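You operate a simulated robot arm through the tools that you are given. There is no shell and no other tool.

You are at the controls of a simulated two-armed robot. One attempt, no reset.

Task
Try the blower: pay out the reel, light on, Run, then Stop.
Fine: reel crank a quarter turn to level before the run and back up after; light stays on.
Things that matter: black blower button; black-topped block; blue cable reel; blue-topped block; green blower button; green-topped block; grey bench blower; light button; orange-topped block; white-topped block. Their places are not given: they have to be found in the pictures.

The check looks at the end state, three seconds after you hand in, the way a careful person would. Anything else that was tipped, shoved, dropped, spilled or broken makes it a failure.

Robot
Two 7-joint arms with fingered hands on one trunk that stands fixed in place. Base frame: the origin is at the foot of the trunk, x ahead of it, y to its left, z up; the work surface is at about z = 860. Units: mm, degrees, N and s.
The left shoulder is at [60, 138, 947], the right one opposite. With the tool pointing down near the work surface each hand reaches from about 420 to 920 mm from the base axis, measured 20 degrees to its own side. Payload 4 kg a hand.
The tool frame of a hand sits at the grasp point between the pads (the TCP): z along the fingers, y along the line on which they close. The tips reach 36 mm beyond it. The gripper opens to 120 mm. The gripper's body begins 42 mm behind the TCP. The gripper is a hand of 5 fingers: y runs from the thumb to the fingers, the wrist lies at [-15, -109, -200] in the tool frame, and closing takes about 1.5 s.
Orientation is that of the tool frame in the base frame, as a unit quaternion [w, x, y, z]. With the fingers straight down and the wrist toward the robot, the tool's x, y and z point along [0, 1, 0], [1, 0, 0] and [0, 0, -1] of the base frame.

Tools
- The arms move only by the tool move_arm. It takes "left_rows", "right_rows" or both (then of equal length, played together; a hand with none holds still); each is a list that holds one entry, the list of rows, each a list of 6 numbers: the shift along the base's x, y, z in mm, then the turn, a rotation vector about the base's x, y, z in degrees. In form: [[[dx, dy, dz, rx, ry, rz], ...]]. A call has 1 to 20 rows; each row is the pose to reach, as a shift and turn from the pose commanded when the call began. "left_gripper" and "right_gripper" are, for a hand that has rows, the finger opening in mm, from 0 to 120, set as the call begins (left out, the last holds). A row lasts 0.2 s, in which the tool goes at most 50 mm and 8.6 degrees; a call with a longer step from one row to the next is refused whole, and so is a gripper value outside its range. Where a pose cannot be reached the arm comes as near as it can. A force on the tool above 40 N (or 10 N above the force at the start of the call, whichever is more), or a blocked arm, ends the call early, and 0.2 s more pass. Each finger travels about 153 mm/s and halts on what it meets, pressing with about 24 N; the grip force reading is that of the motor and also rises with nothing between the fingers. The clock runs only during rows and for 0.2 s after the last one: add rows that repeat a pose to give the fingers time. It gives the time, the measured TCP pose, the force on the tool (base axes), the opening and the grip force at its end, in the units of the frame above (readings bear some noise), with the torque about the TCP (base axes, N m) and any sound that the robot's microphone picked up, and new pictures: "show" is both (left out), scene, wrist or none (wrist: the cameras of the hands that moved).
- Cameras (640 x 400 px; columns grow to the right, rows downward): "scene" is now at [54.8, -11.5, 1587.4]; the picture's right is [-0.13, -0.99, 0.00], its down [-0.60, 0.08, -0.80] and it looks along [0.79, -0.10, -0.60] (base axes); focal length 287 px, centre (320, 200). "left" rides on the left gripper at [-69, -79, -131] in its tool frame; the picture's right is [-0.78, -0.29, 0.55], its down [0.55, -0.73, 0.40] and it looks along [0.29, 0.61, 0.74] (tool axes); focal length 222 px, centre (320, 200). "right" rides on the right gripper at [69, -79, -131] in its tool frame; the picture's right is [-0.78, 0.29, -0.55], its down [-0.55, -0.73, 0.40] and it looks along [-0.29, 0.61, 0.74] (tool axes); focal length 222 px, centre (320, 200).
- raise_lower(by): slides the trunk up (or, below 0, down) by that many mm; the arms and the scene camera ride with it, the base frame stays. It gives what a move gives, with no picture.
- preshape(shape, hand): the hand has 5 fingers and takes this shape, open, in about a second: jaw (thumb against the fingers, like two jaws); tri (thumb and two fingers); tip (a fingertip pinch); poke (one finger out to press); point (the index stretched); flat (the hand flat); cup (the hand cupped); fist (a fist). The gripper value then closes the fingers along that shape, each until it touches; the sizes above hold for jaw. It gives what a move gives, with no picture.
- head_to(pan, tilt): turns the head with the scene camera to pan (to the left, within 86 degrees either way) and tilt (down, from -29 to 69), counted from straight ahead of the robot. It gives what a move gives, and a new picture of the scene camera.
- point_at(camera, pixels): for up to 12 pixels [column, row] of the newest picture of that camera ("zoom" is the newest enlarged one), the place [x, y, z] in the base frame of the surface seen there, good to about 2 mm. It takes no simulated time.
- close_up(camera, box): a new picture of the part [left, top, right, bottom] of that camera's present view, enlarged. It takes no simulated time.
- finish_job(): hands the job in; it is judged then, once.

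Open the grippers and draw the arms clear of the work before you hand the job in, unless the task says otherwise.

The tools are called as a command line: name --argument value ..., lists and objects as JSON in quotes. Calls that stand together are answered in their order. move_arm: Moves the arms, as the interface text tells. Its arguments: {"type":"object","properties":{"left_rows":{"type":"array","items":{"type":"array","items":{"type":"array","items":{"type":"number"}}}},"left_gripper":{"type":"number"},"right_rows":{"type":"array","items":{"type":"array","items":{"type":"array","items":{"type":"number"}}}},"right_gripper":{"type":"number"},"show":{"type":"string","enum":["both","scene","wrist","none"]}},"required":[]} The other tools are called the same way: raise_lower (by) slides the trunk up or down; preshape (shape, hand) gives the hand a shape; head_to (pan, tilt) turns the head that bears the scene camera; point_at (camera, pixels) gives the place of the surface under pixels of a picture; close_up (camera, box) takes an enlarged picture of a part of a camera's view; finish_job () hands the job in.

At the start:

```text
t: 0.0
left_position: [569.3, 97.3, 1305.3]
left_tcp_rot: [0.0, 0.708, 0.707, 0.0]
left_wrist_force: [-0.8, 0.2, 0.6]
left_torque: [0.01, 0.01, -0.03]
left_opening: 119.6
left_grasp_force: 0.1
left_shape: jaw
right_position: [473.0, -306.1, 1332.8]
right_tcp_rot: [0.0, 0.707, 0.707, 0.0]
right_wrist_force: [-0.2, 0.1, 0.2]
right_torque: [0.01, -0.01, -0.02]
right_opening: 119.7
right_grasp_force: 0.0
right_shape: jaw
trunk travel left (down, up): [-525.0, 65.0]
head pan, tilt: [-7.4, 37.2]
```

scene: 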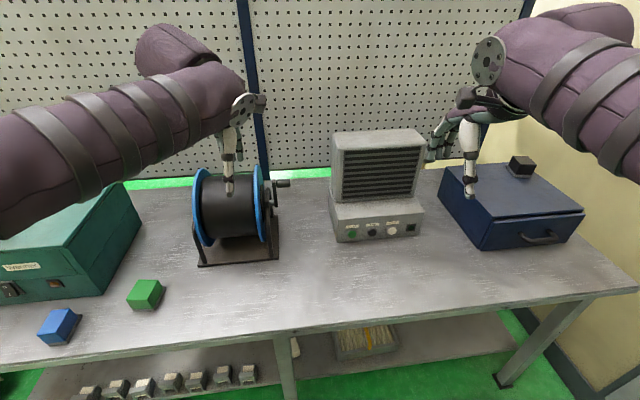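
right: 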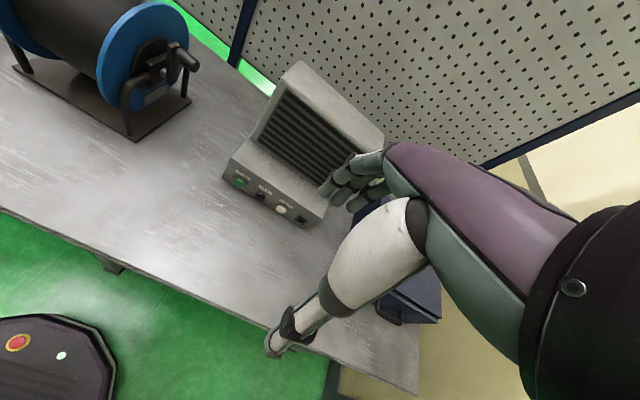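
left: 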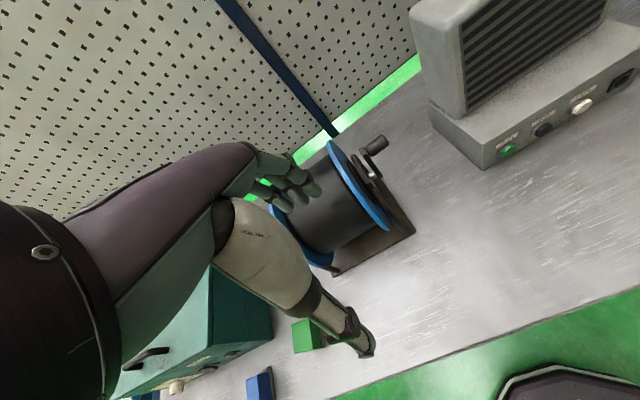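

The scene shows the reel at about (232,215) with its crank at (275,185), and the blower at (378,185) with buttons near (350-412,232). I take enlarged pictures of both first.

close_up --camera "scene" --box '[320, 200, 440, 275]'

close_up --camera "scene" --box '[180, 150, 308, 230]'

close_up --camera "left" --box '[300, 100, 460, 200]'

close_up --camera "left" --box '[460, 60, 640, 172]'

```text
5.33 times, centred on (380, 238) of scene
```

zoom: 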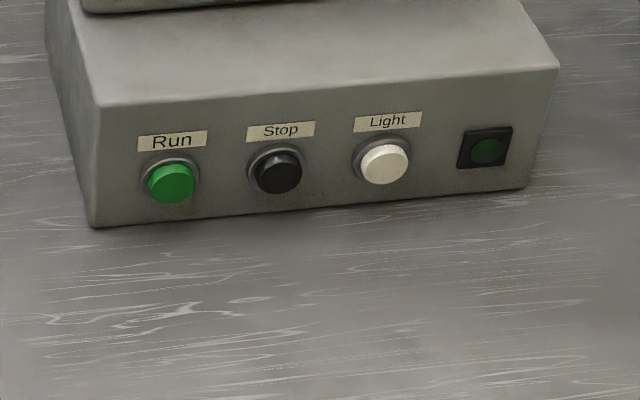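

```text
5.00 times, centred on (244, 190) of scene
```

zoom: 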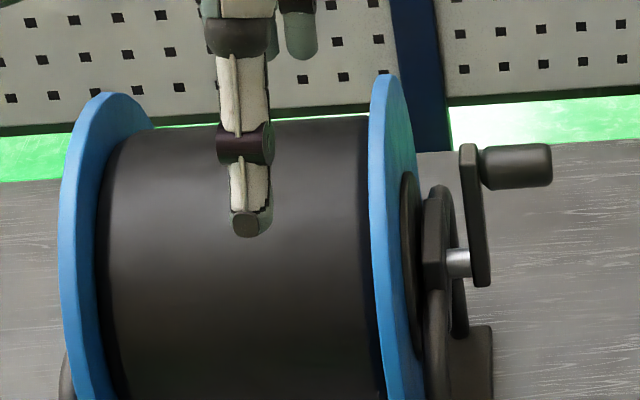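

```text
4.00 times, centred on (380, 150) of left
```

zoom: 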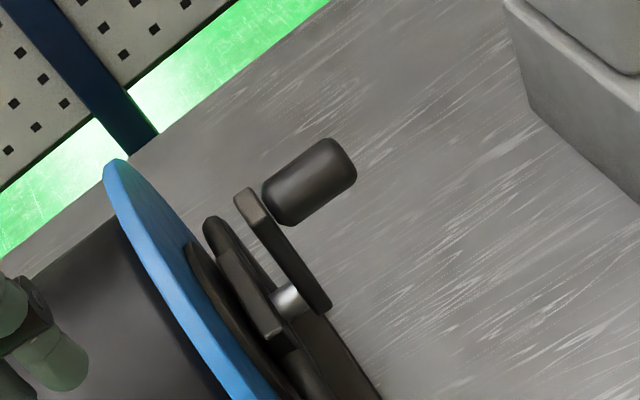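

```text
3.56 times, centred on (550, 116) of left
```

zoom: 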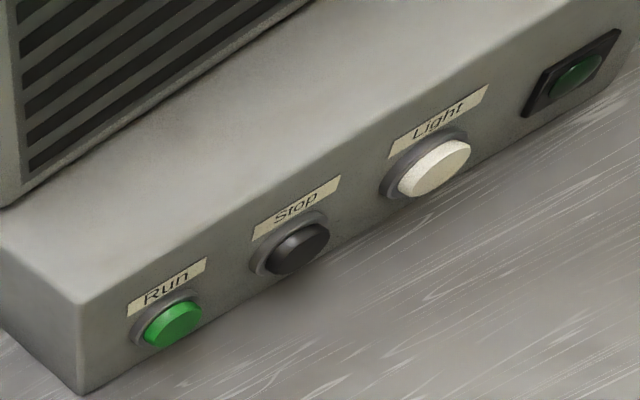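

The close-ups show Run (green), Stop (black), Light (white) and a dark indicator lamp, and the crank pointing up with its knob at the top. I measure places of these from the scene picture.

point_at --camera "scene" --pixels '[[352, 234], [373, 232], [392, 231], [411, 228], [338, 220], [424, 214], [338, 242], [420, 235], [282, 183], [289, 183], [274, 183], [275, 203]]'

point_at --camera "left" --pixels '[[509, 152], [544, 129], [582, 105], [622, 80], [374, 147], [384, 143], [366, 153], [363, 150], [379, 176], [373, 174], [367, 178], [356, 185]]'

point_at --camera "scene" --pixels '[[204, 175], [255, 172], [230, 215], [200, 266], [278, 259], [277, 235], [265, 188], [268, 230], [262, 205], [270, 195], [345, 140], [425, 135]]'

```text
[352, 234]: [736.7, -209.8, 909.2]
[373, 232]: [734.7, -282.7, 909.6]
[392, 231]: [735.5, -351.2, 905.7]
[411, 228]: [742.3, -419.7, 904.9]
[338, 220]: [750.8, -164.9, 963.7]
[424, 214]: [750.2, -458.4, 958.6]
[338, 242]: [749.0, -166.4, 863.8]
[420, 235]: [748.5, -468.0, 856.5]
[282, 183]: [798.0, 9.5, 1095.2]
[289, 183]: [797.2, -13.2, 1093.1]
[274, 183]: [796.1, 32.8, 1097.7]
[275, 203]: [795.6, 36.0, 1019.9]
```

```text
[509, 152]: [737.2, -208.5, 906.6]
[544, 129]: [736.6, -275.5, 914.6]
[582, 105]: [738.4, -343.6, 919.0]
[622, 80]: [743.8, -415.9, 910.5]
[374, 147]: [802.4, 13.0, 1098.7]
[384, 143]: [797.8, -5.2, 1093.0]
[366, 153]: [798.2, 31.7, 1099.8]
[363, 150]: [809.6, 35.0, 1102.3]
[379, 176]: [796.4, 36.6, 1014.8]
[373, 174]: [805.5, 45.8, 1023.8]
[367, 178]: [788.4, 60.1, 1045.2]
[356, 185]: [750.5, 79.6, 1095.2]
```

```text
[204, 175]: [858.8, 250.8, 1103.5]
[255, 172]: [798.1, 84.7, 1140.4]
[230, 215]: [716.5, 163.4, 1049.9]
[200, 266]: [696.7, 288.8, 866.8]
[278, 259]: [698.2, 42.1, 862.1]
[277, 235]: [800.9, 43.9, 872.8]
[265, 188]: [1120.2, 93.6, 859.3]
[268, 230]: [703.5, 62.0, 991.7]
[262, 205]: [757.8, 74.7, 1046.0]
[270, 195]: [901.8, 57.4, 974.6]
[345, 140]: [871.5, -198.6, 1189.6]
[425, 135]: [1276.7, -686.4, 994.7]
```

Button centres are near y = -209 (Run), -279 (Stop), -347 (Light) at z ≈ 909, with the button faces at x ≈ 736. The knob is at about (800, 8, 1095) and the shaft at z ≈ 1020. I look closely at the two hands, the crank and the right-hand view before moving.

close_up --camera "scene" --box '[190, 80, 318, 160]'

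close_up --camera "scene" --box '[410, 80, 600, 199]'

close_up --camera "right" --box '[80, 20, 240, 120]'

head_to --pan 20 --tilt 40

```text
5.00 times, centred on (254, 120) of scene
```

zoom: 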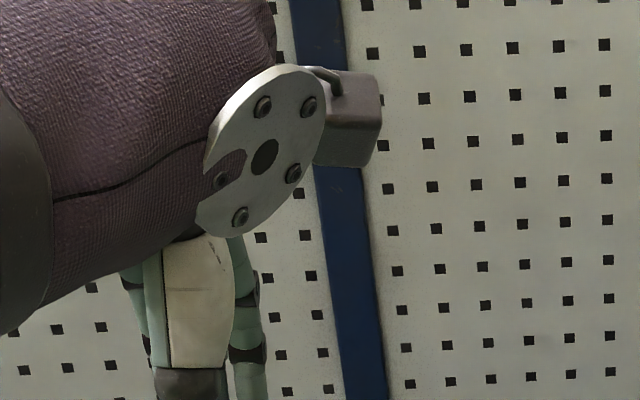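

```text
3.36 times, centred on (505, 140) of scene
```

zoom: 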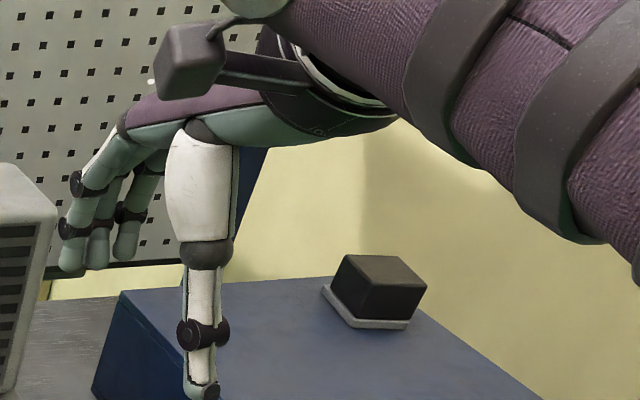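

```text
4.00 times, centred on (160, 70) of right
```

zoom: 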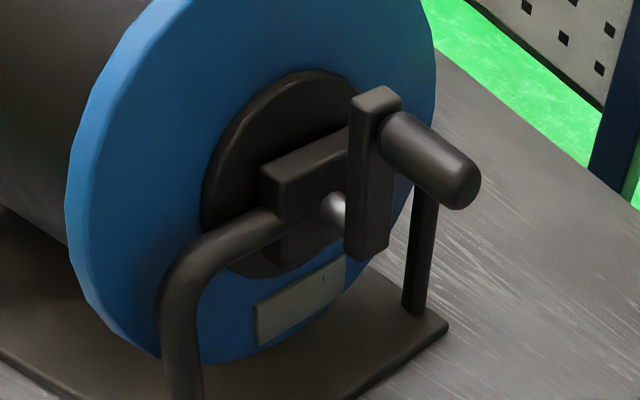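

```text
t: 0.9
left_position: [569.4, 97.7, 1304.8]
left_tcp_rot: [0.0, 0.707, 0.707, 0.0]
left_wrist_force: [-0.4, -0.1, -0.2]
left_torque: [0.01, 0.05, 0.01]
left_opening: 119.6
left_grasp_force: 0.0
left_shape: jaw
right_position: [472.3, -305.5, 1332.7]
right_tcp_rot: [0.0, 0.707, 0.708, 0.001]
right_wrist_force: [-0.8, 0.1, -0.5]
right_torque: [0.05, -0.01, -0.03]
right_opening: 119.7
right_grasp_force: 0.1
right_shape: jaw
trunk travel left (down, up): [-525.0, 65.0]
head pan, tilt: [20.0, 40.0]
```

scene: 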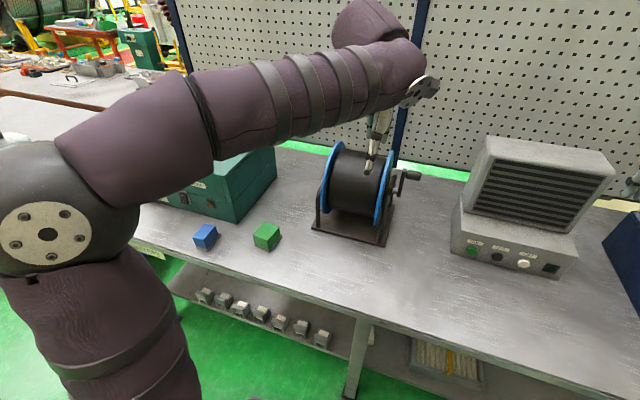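

The crank arm stands at y ≈ 36 with the round knob sticking out toward -y, and there is a plate on the reel stand. I now set the right hand to poke and the left to tip and see what the fingers look like.

preshape --shape "poke" --hand "right"

preshape --shape "tri" --hand "left"

head_to --pan -7.4 --tilt 30

close_up --camera "right" --box '[0, 0, 640, 400]'

close_up --camera "left" --box '[0, 0, 640, 400]'

```text
t: 1.8
left_position: [569.8, 97.5, 1304.7]
left_tcp_rot: [0.0, 0.707, 0.707, 0.0]
left_wrist_force: [0.6, -0.3, -0.6]
left_torque: [0.01, -0.02, 0.04]
left_opening: 119.8
left_grasp_force: 0.2
left_shape: jaw
right_position: [472.5, -306.9, 1332.6]
right_tcp_rot: [0.0, 0.707, 0.707, 0.001]
right_wrist_force: [0.3, 0.0, -0.6]
right_torque: [-0.01, -0.01, 0.01]
right_opening: 0.0
right_grasp_force: 0.0
right_shape: poke
trunk travel left (down, up): [-525.0, 65.0]
head pan, tilt: [20.0, 40.0]
```

```text
t: 2.7
left_position: [569.5, 98.3, 1304.9]
left_tcp_rot: [0.0, 0.707, 0.707, 0.001]
left_wrist_force: [-0.6, 0.1, -0.7]
left_torque: [0.0, 0.01, -0.02]
left_opening: 119.4
left_grasp_force: 0.1
left_shape: tri
right_position: [472.1, -306.7, 1332.8]
right_tcp_rot: [0.0, 0.707, 0.707, 0.0]
right_wrist_force: [0.0, 0.0, 0.2]
right_torque: [0.01, 0.0, 0.01]
right_opening: 0.0
right_grasp_force: 0.2
right_shape: poke
trunk travel left (down, up): [-525.0, 65.0]
head pan, tilt: [20.0, 40.0]
```

```text
t: 3.6
left_position: [569.7, 97.1, 1304.6]
left_tcp_rot: [0.0, 0.707, 0.707, 0.001]
left_wrist_force: [0.2, -0.7, 0.0]
left_torque: [-0.06, -0.04, 0.0]
left_opening: 119.8
left_grasp_force: 0.1
left_shape: tri
right_position: [472.2, -307.1, 1334.3]
right_tcp_rot: [0.0, 0.707, 0.707, 0.0]
right_wrist_force: [0.5, -0.2, -0.3]
right_torque: [0.02, -0.03, 0.01]
right_opening: 0.2
right_grasp_force: 0.1
right_shape: poke
trunk travel left (down, up): [-525.0, 65.0]
head pan, tilt: [-7.4, 30.0]
```

scene: 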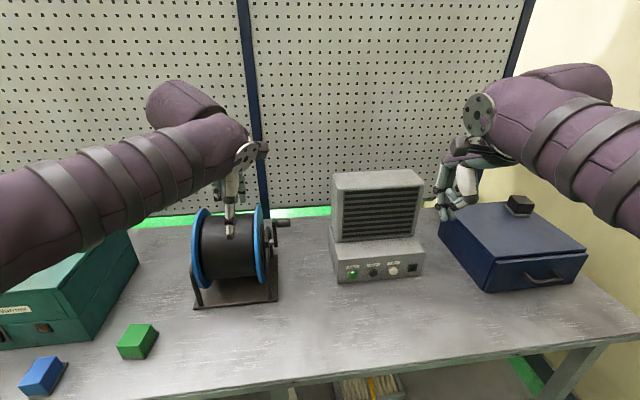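

```text
1.00 times, centred on (320, 200) of right (not enlarged: the box is as wide or as high as the picture)
```

zoom: 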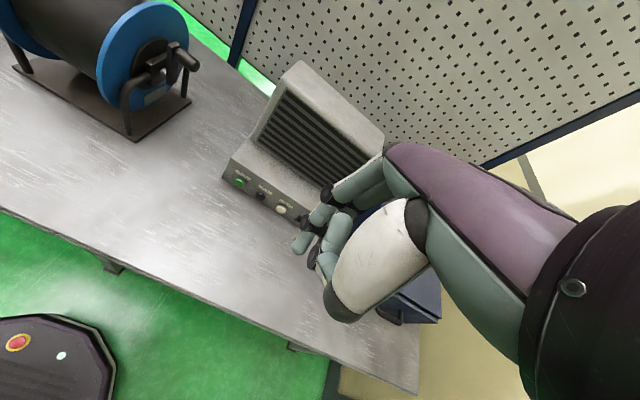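

```text
1.00 times, centred on (320, 200) of left (not enlarged: the box is as wide or as high as the picture)
```

zoom: 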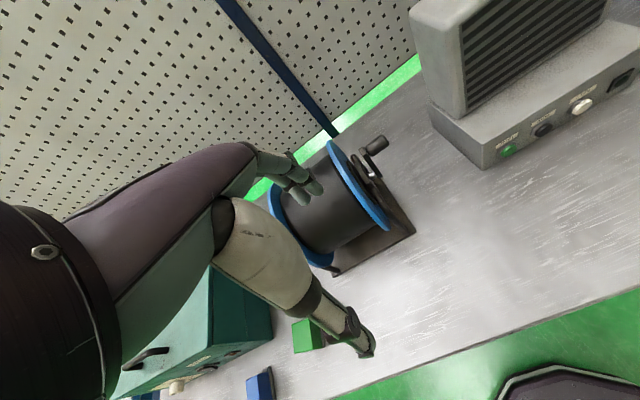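

In the right view the poke finger ends around (298,250). I enlarge that area, and the hand in the scene view, to find the fingertip.

close_up --camera "right" --box '[260, 150, 452, 270]'

point_at --camera "zoom" --pixels '[[120, 330], [130, 315], [150, 300], [200, 220], [260, 130], [215, 390], [240, 340], [300, 260], [180, 290]]'

close_up --camera "scene" --box '[400, 130, 528, 210]'

point_at --camera "zoom" --pixels '[[210, 400], [220, 370], [200, 330], [190, 260], [250, 340], [290, 390], [330, 260]]'

```text
3.33 times, centred on (356, 210) of right
```

zoom: 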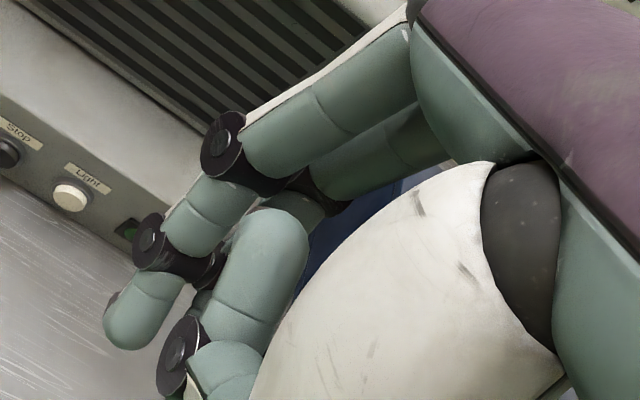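

```text
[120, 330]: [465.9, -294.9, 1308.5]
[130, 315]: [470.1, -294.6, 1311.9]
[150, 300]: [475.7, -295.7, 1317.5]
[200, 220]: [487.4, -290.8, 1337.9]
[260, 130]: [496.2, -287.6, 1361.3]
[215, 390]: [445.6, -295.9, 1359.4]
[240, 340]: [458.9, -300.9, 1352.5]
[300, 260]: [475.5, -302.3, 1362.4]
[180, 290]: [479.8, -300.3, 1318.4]
```

```text
5.00 times, centred on (464, 170) of scene
```

zoom: 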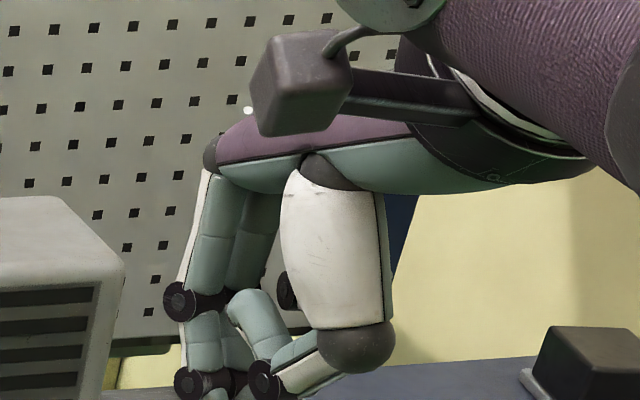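

```text
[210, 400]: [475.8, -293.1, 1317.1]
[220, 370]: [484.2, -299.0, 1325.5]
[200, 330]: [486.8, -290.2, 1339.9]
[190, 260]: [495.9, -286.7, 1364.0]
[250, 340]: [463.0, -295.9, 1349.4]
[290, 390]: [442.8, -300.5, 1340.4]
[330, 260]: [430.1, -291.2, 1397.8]
```

The poke fingertip lies near (467,-300,1299), about 36 mm ahead of the TCP. I check whether other fingers stick out as far as it.

close_up --camera "scene" --box '[425, 175, 489, 215]'

point_at --camera "zoom" --pixels '[[120, 180], [150, 330], [180, 320], [200, 260], [220, 180], [245, 320], [280, 250], [330, 250], [240, 130], [260, 110]]'

close_up --camera "left" --box '[190, 130, 390, 255]'

```text
10.00 times, centred on (457, 195) of scene
```

zoom: 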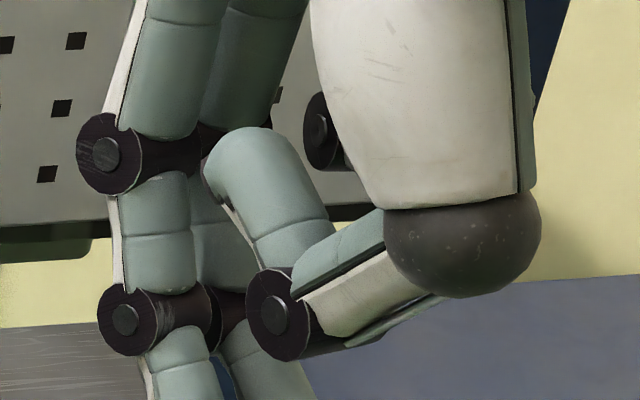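

```text
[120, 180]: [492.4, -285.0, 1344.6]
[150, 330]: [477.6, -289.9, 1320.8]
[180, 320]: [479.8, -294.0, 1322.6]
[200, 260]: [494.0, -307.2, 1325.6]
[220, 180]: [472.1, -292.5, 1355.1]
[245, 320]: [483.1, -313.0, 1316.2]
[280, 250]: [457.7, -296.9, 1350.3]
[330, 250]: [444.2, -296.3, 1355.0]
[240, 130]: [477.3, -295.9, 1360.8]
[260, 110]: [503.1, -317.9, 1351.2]
```

```text
3.20 times, centred on (290, 192) of left
```

zoom: 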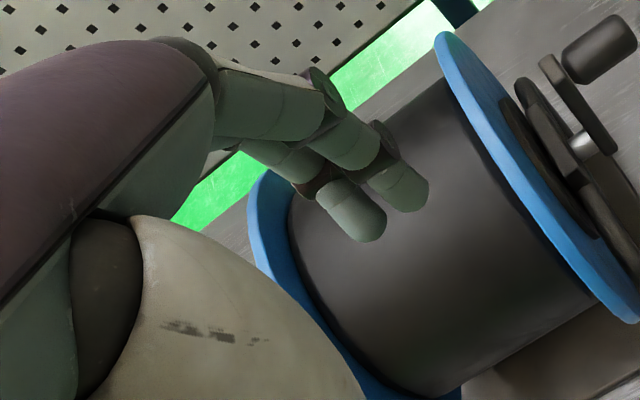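

Two fingertips seem to hang side by side in the poke shape. I look lower down to see the tips.

close_up --camera "scene" --box '[425, 190, 489, 230]'

point_at --camera "zoom" --pixels '[[150, 300], [180, 300], [200, 280], [260, 240], [280, 280], [170, 230]]'

preshape --shape "point" --hand "right"

close_up --camera "scene" --box '[409, 160, 505, 220]'

close_up --camera "right" --box '[240, 150, 432, 270]'

```text
10.00 times, centred on (457, 210) of scene
```

zoom: 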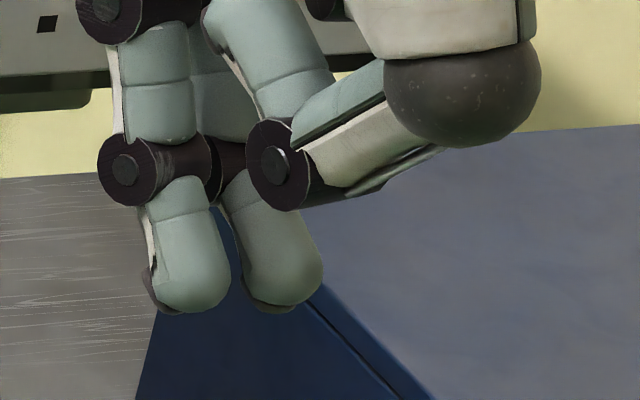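

```text
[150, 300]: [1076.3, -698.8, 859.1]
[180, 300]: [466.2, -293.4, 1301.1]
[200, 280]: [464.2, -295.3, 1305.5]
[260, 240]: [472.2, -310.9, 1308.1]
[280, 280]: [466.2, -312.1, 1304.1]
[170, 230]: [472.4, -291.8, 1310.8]
```

```text
t: 4.5
left_position: [570.2, 98.2, 1304.2]
left_tcp_rot: [0.0, 0.707, 0.707, 0.0]
left_wrist_force: [0.4, 0.2, -0.2]
left_torque: [-0.01, 0.02, 0.0]
left_opening: 119.9
left_grasp_force: 0.0
left_shape: tri
right_position: [471.8, -307.1, 1333.2]
right_tcp_rot: [0.0, 0.708, 0.707, -0.001]
right_wrist_force: [-0.5, -0.3, -0.9]
right_torque: [0.0, 0.01, -0.03]
right_opening: 114.1
right_grasp_force: 0.0
right_shape: point
trunk travel left (down, up): [-525.0, 65.0]
head pan, tilt: [-7.4, 30.0]
```

```text
6.67 times, centred on (457, 190) of scene
```

zoom: 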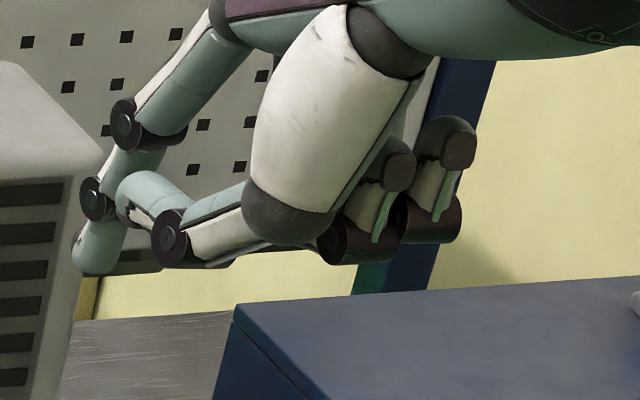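

```text
3.33 times, centred on (336, 210) of right
```

zoom: 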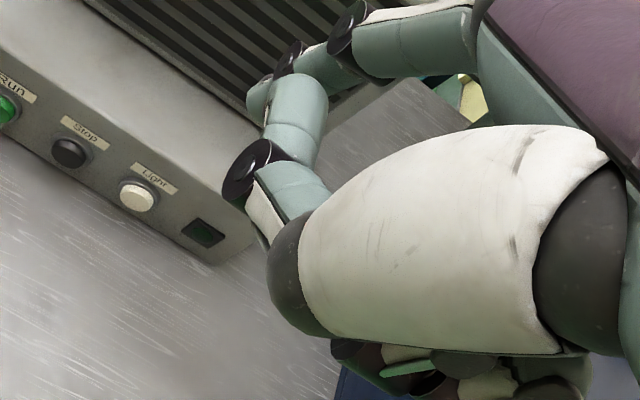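

In the point shape only the index is out, aimed forward and down. I measure the index along its length.

close_up --camera "scene" --box '[409, 160, 505, 220]'

point_at --camera "zoom" --pixels '[[80, 262], [95, 255], [112, 265], [110, 225], [140, 165], [190, 80], [215, 30], [140, 200], [170, 240], [290, 230], [370, 250], [440, 230]]'

```text
6.67 times, centred on (457, 190) of scene
```

zoom: 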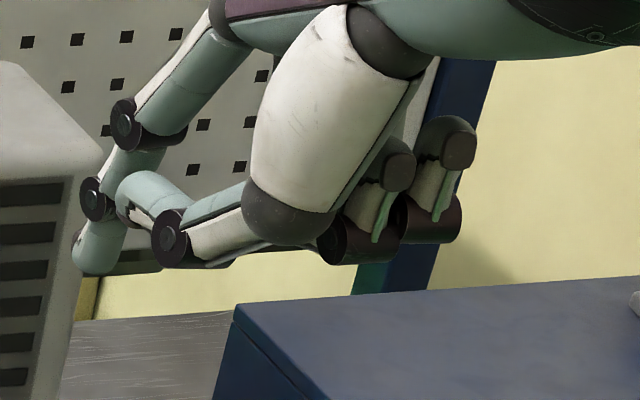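

```text
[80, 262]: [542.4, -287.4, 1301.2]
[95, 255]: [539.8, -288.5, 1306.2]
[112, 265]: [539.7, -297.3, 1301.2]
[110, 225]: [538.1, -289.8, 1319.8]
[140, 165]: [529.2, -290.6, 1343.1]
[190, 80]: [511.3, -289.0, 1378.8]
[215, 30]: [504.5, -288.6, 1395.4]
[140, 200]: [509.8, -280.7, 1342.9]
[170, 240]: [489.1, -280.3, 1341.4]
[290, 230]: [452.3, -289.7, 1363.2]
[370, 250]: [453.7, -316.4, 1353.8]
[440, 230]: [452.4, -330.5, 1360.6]
```

The index tip is about 75 mm ahead of, 15 mm toward centre from and 30 mm below the right TCP. Now I check the left hand's tri shape and measure the navy case's nearest edges and the crank in more detail.

close_up --camera "scene" --box '[190, 130, 318, 210]'

point_at --camera "zoom" --pixels '[[180, 320], [190, 380], [200, 280], [150, 260], [130, 340], [300, 340], [120, 300], [160, 340]]'

point_at --camera "scene" --pixels '[[440, 215], [490, 260], [488, 292], [585, 250], [584, 280], [546, 280], [519, 205], [440, 232]]'

close_up --camera "scene" --box '[240, 200, 304, 240]'

point_at --camera "zoom" --pixels '[[300, 190], [340, 220], [380, 220], [420, 230], [460, 230], [490, 230], [420, 200], [420, 255], [310, 330], [280, 340], [345, 300], [345, 340]]'

```text
5.00 times, centred on (254, 170) of scene
```

zoom: 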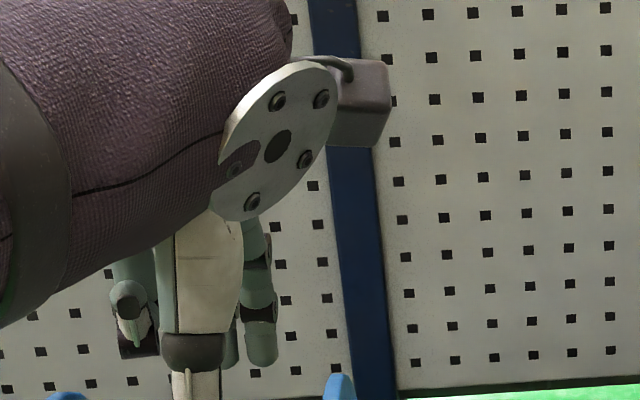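

```text
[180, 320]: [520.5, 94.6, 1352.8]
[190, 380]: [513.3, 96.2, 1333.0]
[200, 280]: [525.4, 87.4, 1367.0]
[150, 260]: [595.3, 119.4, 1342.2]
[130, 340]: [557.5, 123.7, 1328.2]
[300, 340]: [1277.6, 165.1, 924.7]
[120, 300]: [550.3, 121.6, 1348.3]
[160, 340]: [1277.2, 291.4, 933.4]
```

```text
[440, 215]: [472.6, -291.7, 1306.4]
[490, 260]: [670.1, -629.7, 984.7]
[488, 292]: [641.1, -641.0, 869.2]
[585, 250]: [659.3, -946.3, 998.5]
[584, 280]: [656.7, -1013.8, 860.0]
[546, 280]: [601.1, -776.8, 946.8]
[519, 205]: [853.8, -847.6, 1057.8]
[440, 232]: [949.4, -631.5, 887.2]
```

```text
10.00 times, centred on (272, 220) of scene
```

zoom: 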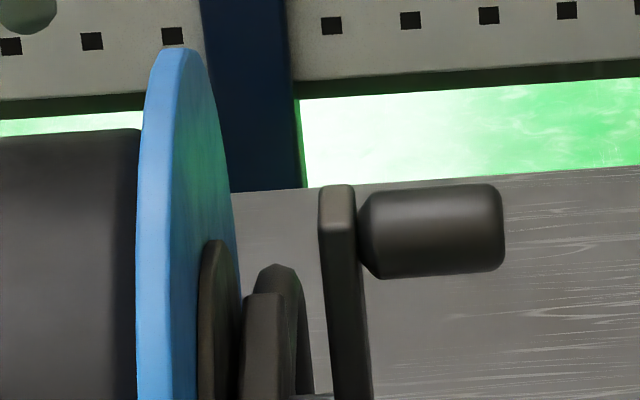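

```text
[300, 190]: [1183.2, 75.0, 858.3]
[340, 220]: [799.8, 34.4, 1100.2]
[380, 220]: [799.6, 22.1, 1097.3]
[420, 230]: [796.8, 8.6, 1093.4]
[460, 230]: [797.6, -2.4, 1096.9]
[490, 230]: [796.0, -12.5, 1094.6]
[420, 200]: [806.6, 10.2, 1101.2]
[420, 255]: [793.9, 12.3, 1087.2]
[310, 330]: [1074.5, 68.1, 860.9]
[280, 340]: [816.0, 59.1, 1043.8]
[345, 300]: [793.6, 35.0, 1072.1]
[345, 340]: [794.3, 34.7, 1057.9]
```

The navy case is far off (y < -615). The knob runs from y ≈ 25 to -17 with radius about 14 mm, centred near (808, 5, 1087). I measure the shaft and flange from the right wrist camera.

close_up --camera "right" --box '[120, 30, 216, 90]'

point_at --camera "zoom" --pixels '[[285, 285], [295, 300], [340, 150], [350, 330], [400, 330], [450, 200], [520, 230], [560, 240], [330, 340], [240, 280], [200, 200], [350, 250]]'

close_up --camera "left" --box '[330, 130, 410, 180]'

point_at --camera "zoom" --pixels '[[300, 360], [280, 350], [340, 330], [380, 390], [390, 360], [285, 180], [300, 200], [320, 160], [360, 140], [400, 150], [430, 100], [395, 100]]'

```text
6.67 times, centred on (168, 60) of right
```

zoom: 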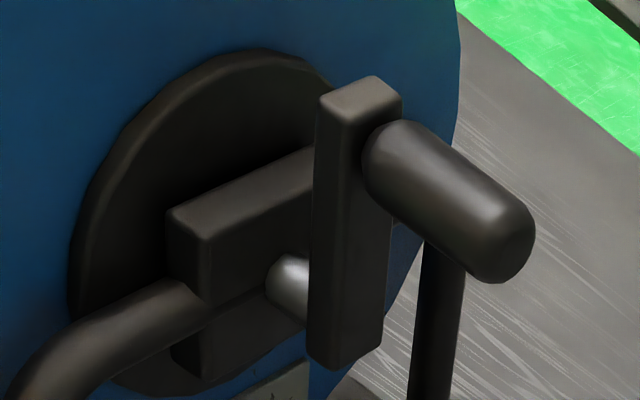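

```text
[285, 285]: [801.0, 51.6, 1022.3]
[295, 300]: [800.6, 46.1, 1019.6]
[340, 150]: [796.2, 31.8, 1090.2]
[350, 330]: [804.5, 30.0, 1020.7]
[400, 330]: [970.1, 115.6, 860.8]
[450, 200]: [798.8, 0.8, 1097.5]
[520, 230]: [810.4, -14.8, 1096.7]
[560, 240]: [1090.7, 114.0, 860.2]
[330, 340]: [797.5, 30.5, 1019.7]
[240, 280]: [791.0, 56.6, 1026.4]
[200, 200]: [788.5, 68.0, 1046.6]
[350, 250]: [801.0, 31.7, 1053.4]
```

```text
8.00 times, centred on (370, 155) of left
```

zoom: 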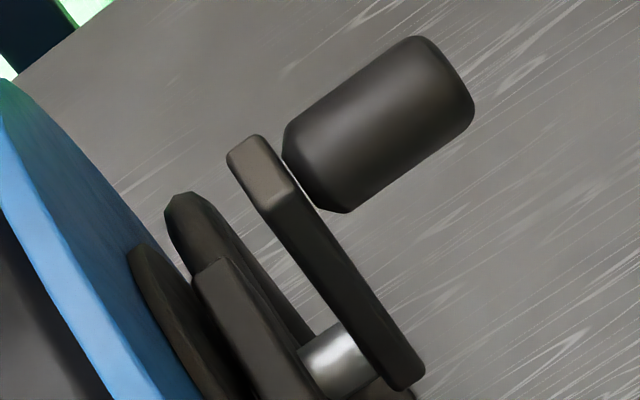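

```text
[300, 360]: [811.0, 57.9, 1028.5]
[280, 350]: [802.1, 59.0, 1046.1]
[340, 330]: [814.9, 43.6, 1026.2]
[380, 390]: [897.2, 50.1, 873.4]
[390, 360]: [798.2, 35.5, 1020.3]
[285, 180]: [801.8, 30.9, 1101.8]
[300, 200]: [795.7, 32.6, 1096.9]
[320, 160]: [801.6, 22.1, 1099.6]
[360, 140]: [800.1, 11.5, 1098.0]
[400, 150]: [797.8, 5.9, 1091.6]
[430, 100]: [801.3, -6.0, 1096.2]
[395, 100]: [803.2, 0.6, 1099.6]
```

The crank shaft is near (808, 1019) in x/z, so the crank radius is about 70 mm. I'll use the right hand for the knob, since its spare fingers lie away from the reel, and swing the knob toward the robot. First I raise the trunk for reach and move the left arm out of the way to the left.

raise_lower --by 60

preshape --shape "tri" --hand "right"

move_arm --left_rows '[[[-12, 40, 0, 0, 0, 0], [-24, 80, 0, 0, 0, 0], [-36, 120, 0, 0, 0, 0], [-48, 160, 0, 0, 0, 0], [-60, 190, 0, 0, 0, 0], [-60, 190, 0, 0, 0, 0]]]' --show "both"

```text
t: 5.5
left_position: [570.5, 98.1, 1364.5]
left_tcp_rot: [-0.001, 0.707, 0.707, 0.0]
left_wrist_force: [-0.3, 0.6, 0.6]
left_torque: [0.04, 0.0, 0.02]
left_opening: 119.4
left_grasp_force: 0.1
left_shape: tri
right_position: [473.6, -306.6, 1392.3]
right_tcp_rot: [0.0, 0.707, 0.707, 0.0]
right_wrist_force: [-0.2, -0.4, 0.0]
right_torque: [0.01, -0.02, 0.01]
right_opening: 114.3
right_grasp_force: 0.0
right_shape: point
trunk travel left (down, up): [-585.0, 5.0]
head pan, tilt: [-7.4, 30.0]
```

```text
t: 6.4
left_position: [568.9, 97.6, 1364.5]
left_tcp_rot: [0.0, 0.707, 0.707, 0.0]
left_wrist_force: [0.4, 0.1, -0.3]
left_torque: [-0.04, -0.01, -0.02]
left_opening: 119.4
left_grasp_force: 0.0
left_shape: tri
right_position: [473.4, -306.3, 1394.1]
right_tcp_rot: [0.001, 0.707, 0.707, 0.001]
right_wrist_force: [-0.3, 0.0, 0.5]
right_torque: [0.01, -0.01, 0.0]
right_opening: 119.4
right_grasp_force: 0.0
right_shape: tri
trunk travel left (down, up): [-585.0, 5.0]
head pan, tilt: [-7.4, 30.0]
```

```text
t: 7.8
left_position: [511.7, 288.0, 1365.9]
left_tcp_rot: [-0.001, 0.707, 0.707, 0.0]
left_wrist_force: [-0.1, 0.5, 0.4]
left_torque: [0.0, -0.03, 0.0]
left_opening: 119.8
left_grasp_force: 0.0
left_shape: tri
right_position: [472.6, -306.9, 1393.0]
right_tcp_rot: [0.0, 0.708, 0.706, 0.0]
right_wrist_force: [0.3, -0.7, 0.1]
right_torque: [0.04, 0.0, 0.0]
right_opening: 119.6
right_grasp_force: 0.1
right_shape: tri
trunk travel left (down, up): [-585.0, 5.0]
head pan, tilt: [-7.4, 30.0]
```

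scene: 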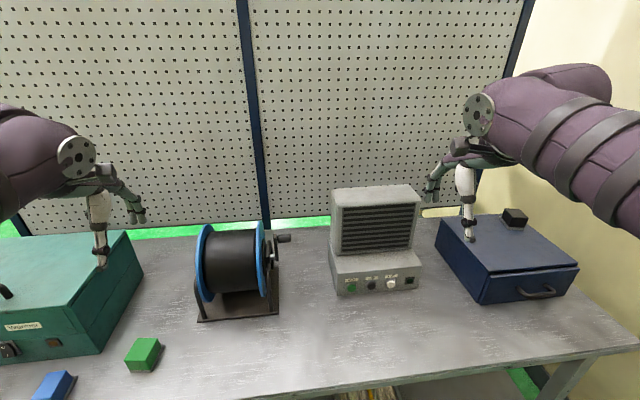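
left: 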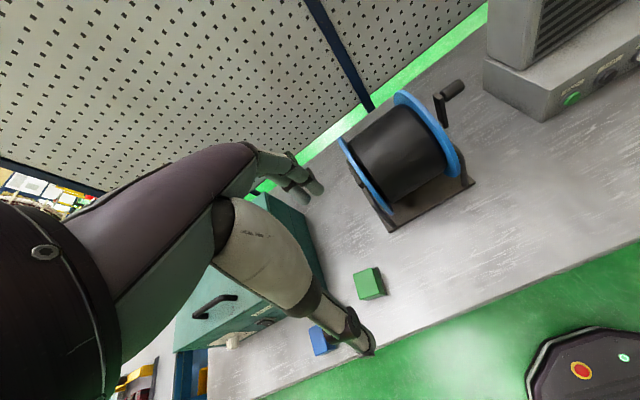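

The left arm is clear now. I move the right hand to above the knob at about (808,-4,1203) in small steps.

move_arm --right_rows '[[[28, 25, -16, 0, 0, 0], [56, 50, -32, 0, 0, 0], [84, 75, -48, 0, 0, 0], [112, 100, -64, 0, 0, 0], [140, 126, -80, 0, 0, 0], [168, 151, -96, 0, 0, 0], [196, 176, -111, 0, 0, 0], [224, 201, -127, 0, 0, 0], [252, 226, -143, 0, 0, 0], [280, 252, -159, 0, 0, 0], [308, 277, -175, 0, 0, 0], [335, 302, -190, 0, 0, 0], [335, 302, -190, 0, 0, 0]]]' --right_gripper 120 --show "both"

```text
t: 10.6
left_position: [511.7, 286.2, 1365.9]
left_tcp_rot: [0.0, 0.707, 0.707, 0.0]
left_wrist_force: [-0.7, 0.4, -0.3]
left_torque: [0.0, 0.03, 0.0]
left_opening: 119.5
left_grasp_force: 0.0
left_shape: tri
right_position: [806.0, -5.6, 1205.2]
right_tcp_rot: [0.0, 0.707, 0.707, 0.0]
right_wrist_force: [-0.9, -0.4, 0.0]
right_torque: [0.01, -0.03, -0.01]
right_opening: 119.9
right_grasp_force: 0.1
right_shape: tri
trunk travel left (down, up): [-585.0, 5.0]
head pan, tilt: [-7.4, 30.0]
```

scene: 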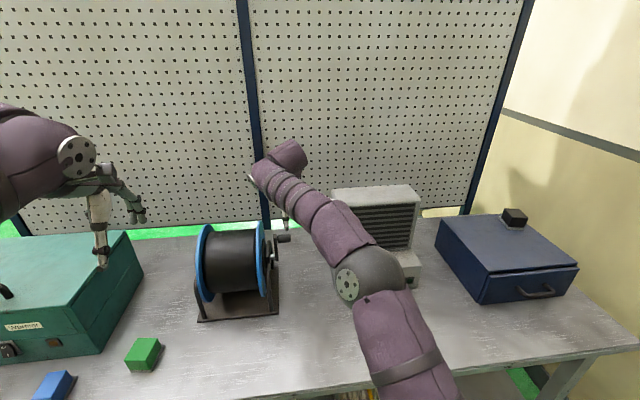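
right: 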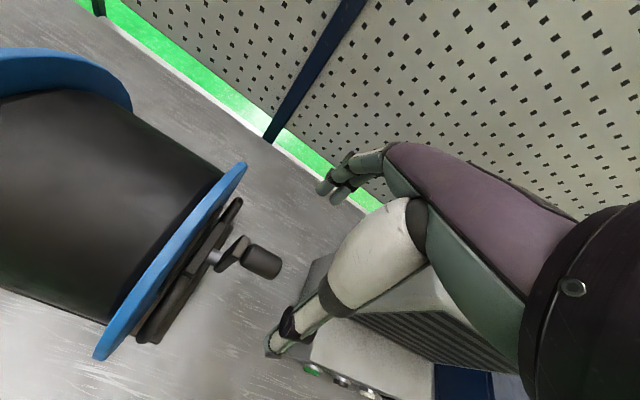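

The hand is above the knob; the wrist view shows the knob at (262,262), between finger tips (335,190) and thumb tip (272,345). I measure knob, fingers and thumb positions before lowering.

point_at --camera "right" --pixels '[[252, 255], [262, 262], [275, 265], [262, 248], [225, 262], [232, 243], [320, 188], [338, 198], [272, 347], [290, 325], [240, 170], [215, 258]]'

close_up --camera "right" --box '[180, 140, 404, 280]'

```text
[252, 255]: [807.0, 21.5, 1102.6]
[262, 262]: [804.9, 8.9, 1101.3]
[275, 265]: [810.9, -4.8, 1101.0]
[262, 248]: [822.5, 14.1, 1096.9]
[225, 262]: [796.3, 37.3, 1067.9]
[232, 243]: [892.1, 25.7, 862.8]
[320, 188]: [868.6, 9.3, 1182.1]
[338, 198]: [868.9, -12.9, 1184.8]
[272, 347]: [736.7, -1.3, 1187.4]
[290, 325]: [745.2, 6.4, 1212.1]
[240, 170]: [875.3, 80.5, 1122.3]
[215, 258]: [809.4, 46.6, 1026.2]
```

```text
2.86 times, centred on (292, 210) of right
```

zoom: 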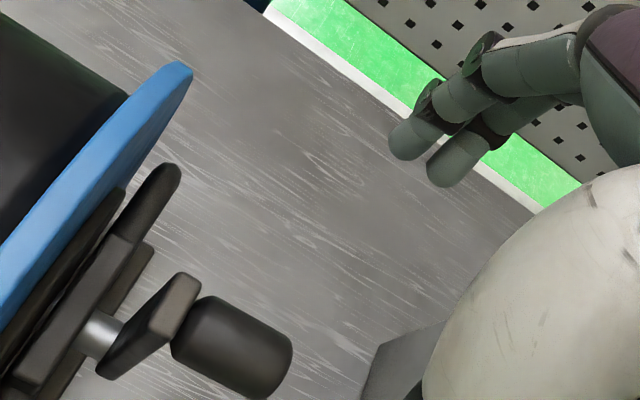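

Knob top is z ≈ 1103 at x ≈ 808, fingers at x ≈ 868 and thumb at x ≈ 741, so it is centred. I lower by 114 mm with the hand open.

move_arm --right_rows '[[[0, 0, -25, 0, 0, 0], [0, 0, -50, 0, 0, 0], [0, 0, -72, 0, 0, 0], [0, 0, -94, 0, 0, 0], [0, 0, -114, 0, 0, 0], [0, 0, -114, 0, 0, 0]]]' --right_gripper 120 --show "both"

```text
t: 12.0
left_position: [512.8, 287.4, 1366.2]
left_tcp_rot: [0.001, 0.707, 0.707, -0.001]
left_wrist_force: [-0.6, 0.7, 0.1]
left_torque: [0.03, 0.02, 0.0]
left_opening: 119.7
left_grasp_force: 0.1
left_shape: tri
right_position: [806.0, -3.7, 1088.0]
right_tcp_rot: [-0.001, 0.707, 0.707, 0.001]
right_wrist_force: [0.1, -0.2, 0.3]
right_torque: [-0.02, 0.01, -0.02]
right_opening: 120.0
right_grasp_force: 0.0
right_shape: tri
trunk travel left (down, up): [-585.0, 5.0]
head pan, tilt: [-7.4, 30.0]
```

scene: 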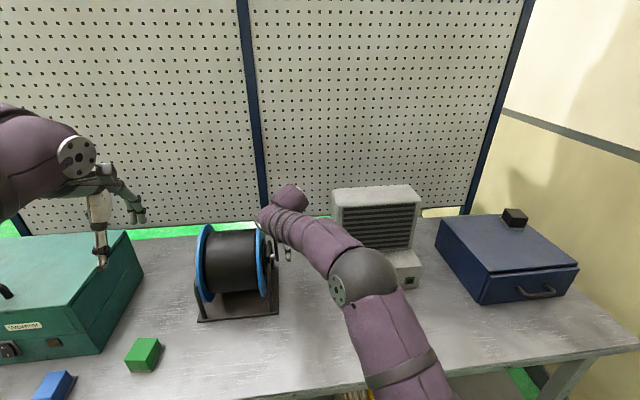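
right: 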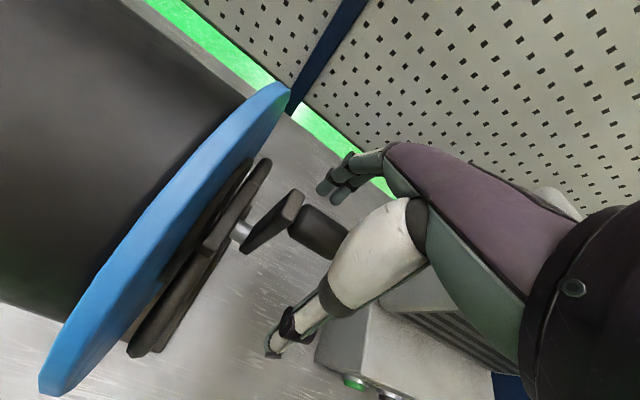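

The knob lies between thumb and two fingers, no contact force. I close the grip and give it time.

move_arm --right_rows '[[[0, 0, 0, 0, 0, 0], [0, 0, 0, 0, 0, 0], [0, 0, 0, 0, 0, 0], [0, 0, 0, 0, 0, 0], [0, 0, 0, 0, 0, 0], [0, 0, 0, 0, 0, 0], [0, 0, 0, 0, 0, 0], [0, 0, 0, 0, 0, 0]]]' --right_gripper 20 --show "wrist"

```text
t: 13.8
left_position: [512.4, 286.7, 1364.9]
left_tcp_rot: [-0.001, 0.707, 0.707, 0.001]
left_wrist_force: [-0.1, 0.7, 0.0]
left_torque: [0.01, -0.03, 0.02]
left_opening: 119.6
left_grasp_force: 0.1
left_shape: tri
right_position: [806.3, -3.8, 1087.7]
right_tcp_rot: [0.0, 0.707, 0.707, 0.0]
right_wrist_force: [0.5, 0.2, -0.4]
right_torque: [-0.04, -0.02, 0.02]
right_opening: 20.3
right_grasp_force: 0.1
right_shape: tri
trunk travel left (down, up): [-585.0, 5.0]
head pan, tilt: [-7.4, 30.0]
```

right: 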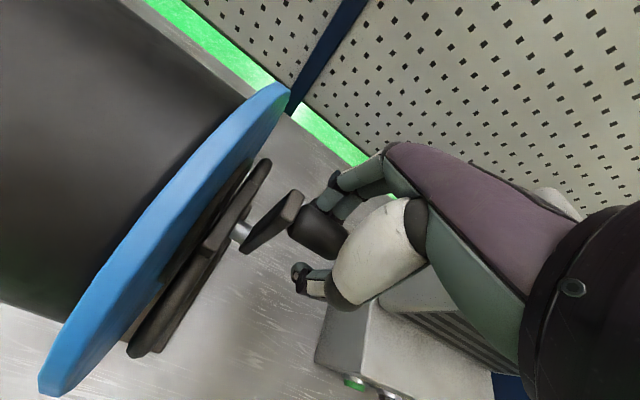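

Opening shows 20.3 with no grip force, so the fingers may have curled beneath or not touched. I look closer.

close_up --camera "right" --box '[240, 130, 432, 250]'

close_up --camera "right" --box '[240, 200, 400, 300]'

close_up --camera "scene" --box '[240, 220, 320, 270]'

```text
3.33 times, centred on (336, 190) of right
```

zoom: 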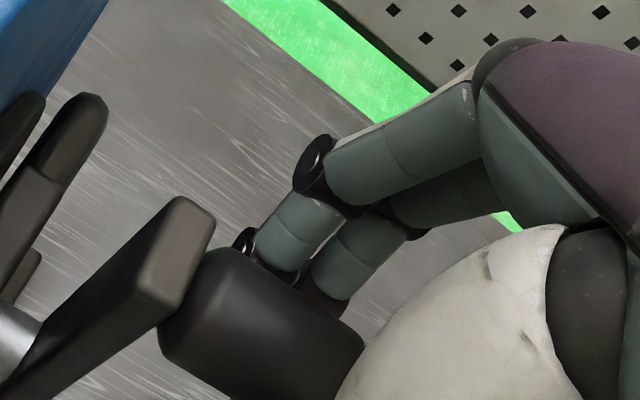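

```text
4.00 times, centred on (320, 250) of right
```

zoom: 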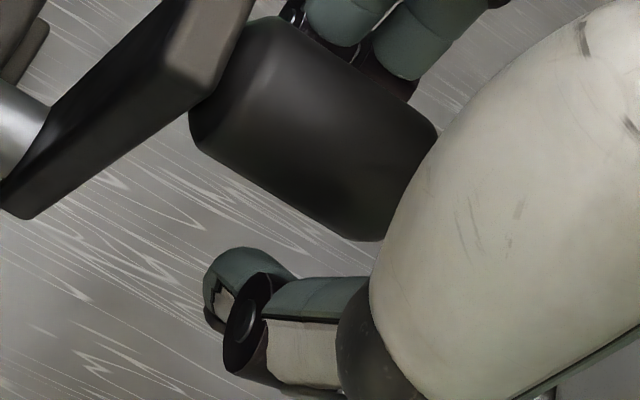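

```text
8.00 times, centred on (280, 245) of scene
```

zoom: 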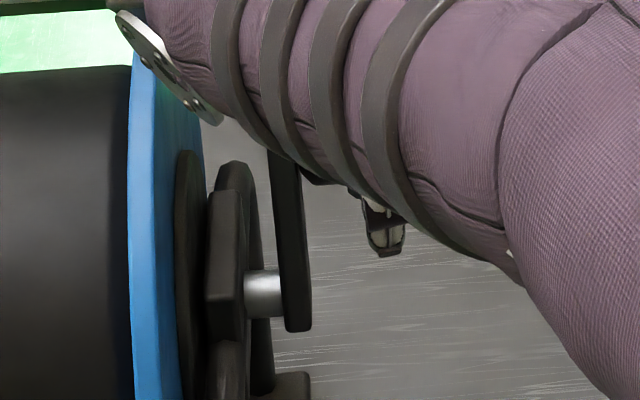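

The thumb still has a gap to the knob. I close fully to 0.

move_arm --right_rows '[[[0, 0, 0, 0, 0, 0], [0, 0, 0, 0, 0, 0], [0, 0, 0, 0, 0, 0], [0, 0, 0, 0, 0, 0], [0, 0, 0, 0, 0, 0]]]' --right_gripper 0 --show "wrist"

close_up --camera "right" --box '[240, 170, 432, 290]'

```text
t: 15.0
left_position: [512.8, 287.1, 1364.8]
left_tcp_rot: [0.0, 0.707, 0.708, 0.0]
left_wrist_force: [0.9, -0.6, -0.2]
left_torque: [-0.01, -0.01, 0.01]
left_opening: 119.7
left_grasp_force: 0.1
left_shape: tri
right_position: [805.6, -3.5, 1087.2]
right_tcp_rot: [0.0, 0.707, 0.707, -0.001]
right_wrist_force: [-2.3, 0.0, -3.7]
right_torque: [0.0, -0.03, -0.02]
right_opening: 0.1
right_grasp_force: 24.0
right_shape: tri
trunk travel left (down, up): [-585.0, 5.0]
head pan, tilt: [-7.4, 30.0]
```

right: 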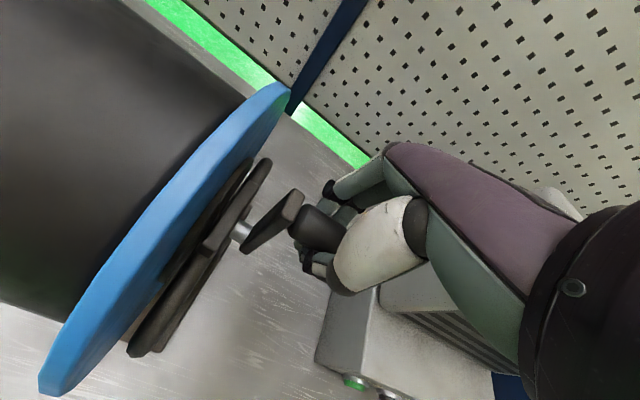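

```text
3.33 times, centred on (336, 230) of right
```

zoom: 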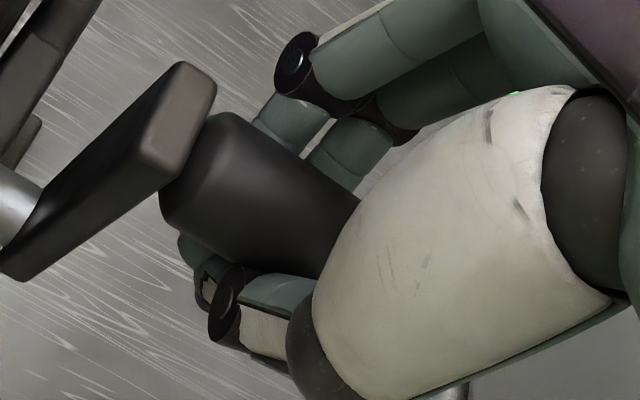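

The hand now wraps the knob with 24 N. Before turning I re-measure the shaft in an enlarged scene view to fix the arc's centre.

close_up --camera "scene" --box '[256, 240, 288, 260]'

point_at --camera "zoom" --pixels '[[270, 290], [275, 320], [280, 350], [285, 380], [350, 200], [400, 300], [380, 380], [200, 300], [430, 350]]'

close_up --camera "right" --box '[210, 170, 306, 270]'

point_at --camera "zoom" --pixels '[[165, 270], [190, 260], [210, 260], [190, 290], [240, 300], [330, 200], [400, 130], [350, 250], [360, 120], [240, 340]]'

```text
16.00 times, centred on (272, 250) of scene
```

zoom: 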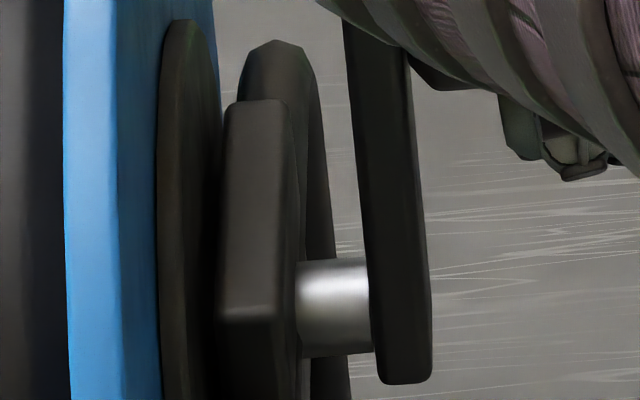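

```text
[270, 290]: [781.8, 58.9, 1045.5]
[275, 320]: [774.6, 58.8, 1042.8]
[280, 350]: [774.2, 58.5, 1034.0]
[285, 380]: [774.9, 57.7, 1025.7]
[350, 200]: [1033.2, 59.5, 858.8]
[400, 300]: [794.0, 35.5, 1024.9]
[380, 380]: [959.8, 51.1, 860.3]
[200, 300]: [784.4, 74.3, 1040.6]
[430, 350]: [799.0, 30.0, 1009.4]
```

```text
4.00 times, centred on (258, 220) of right
```

zoom: 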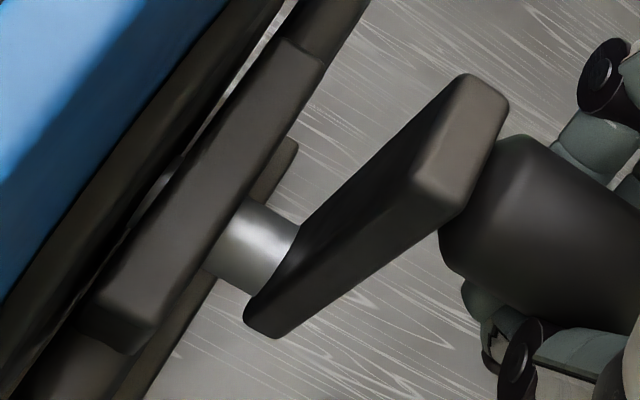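

```text
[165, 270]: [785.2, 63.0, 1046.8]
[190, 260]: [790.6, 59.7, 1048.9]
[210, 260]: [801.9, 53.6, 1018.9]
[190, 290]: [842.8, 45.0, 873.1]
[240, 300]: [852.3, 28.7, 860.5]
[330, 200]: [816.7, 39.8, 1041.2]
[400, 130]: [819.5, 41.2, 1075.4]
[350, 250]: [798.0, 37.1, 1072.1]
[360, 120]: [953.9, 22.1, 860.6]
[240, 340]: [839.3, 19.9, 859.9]
```

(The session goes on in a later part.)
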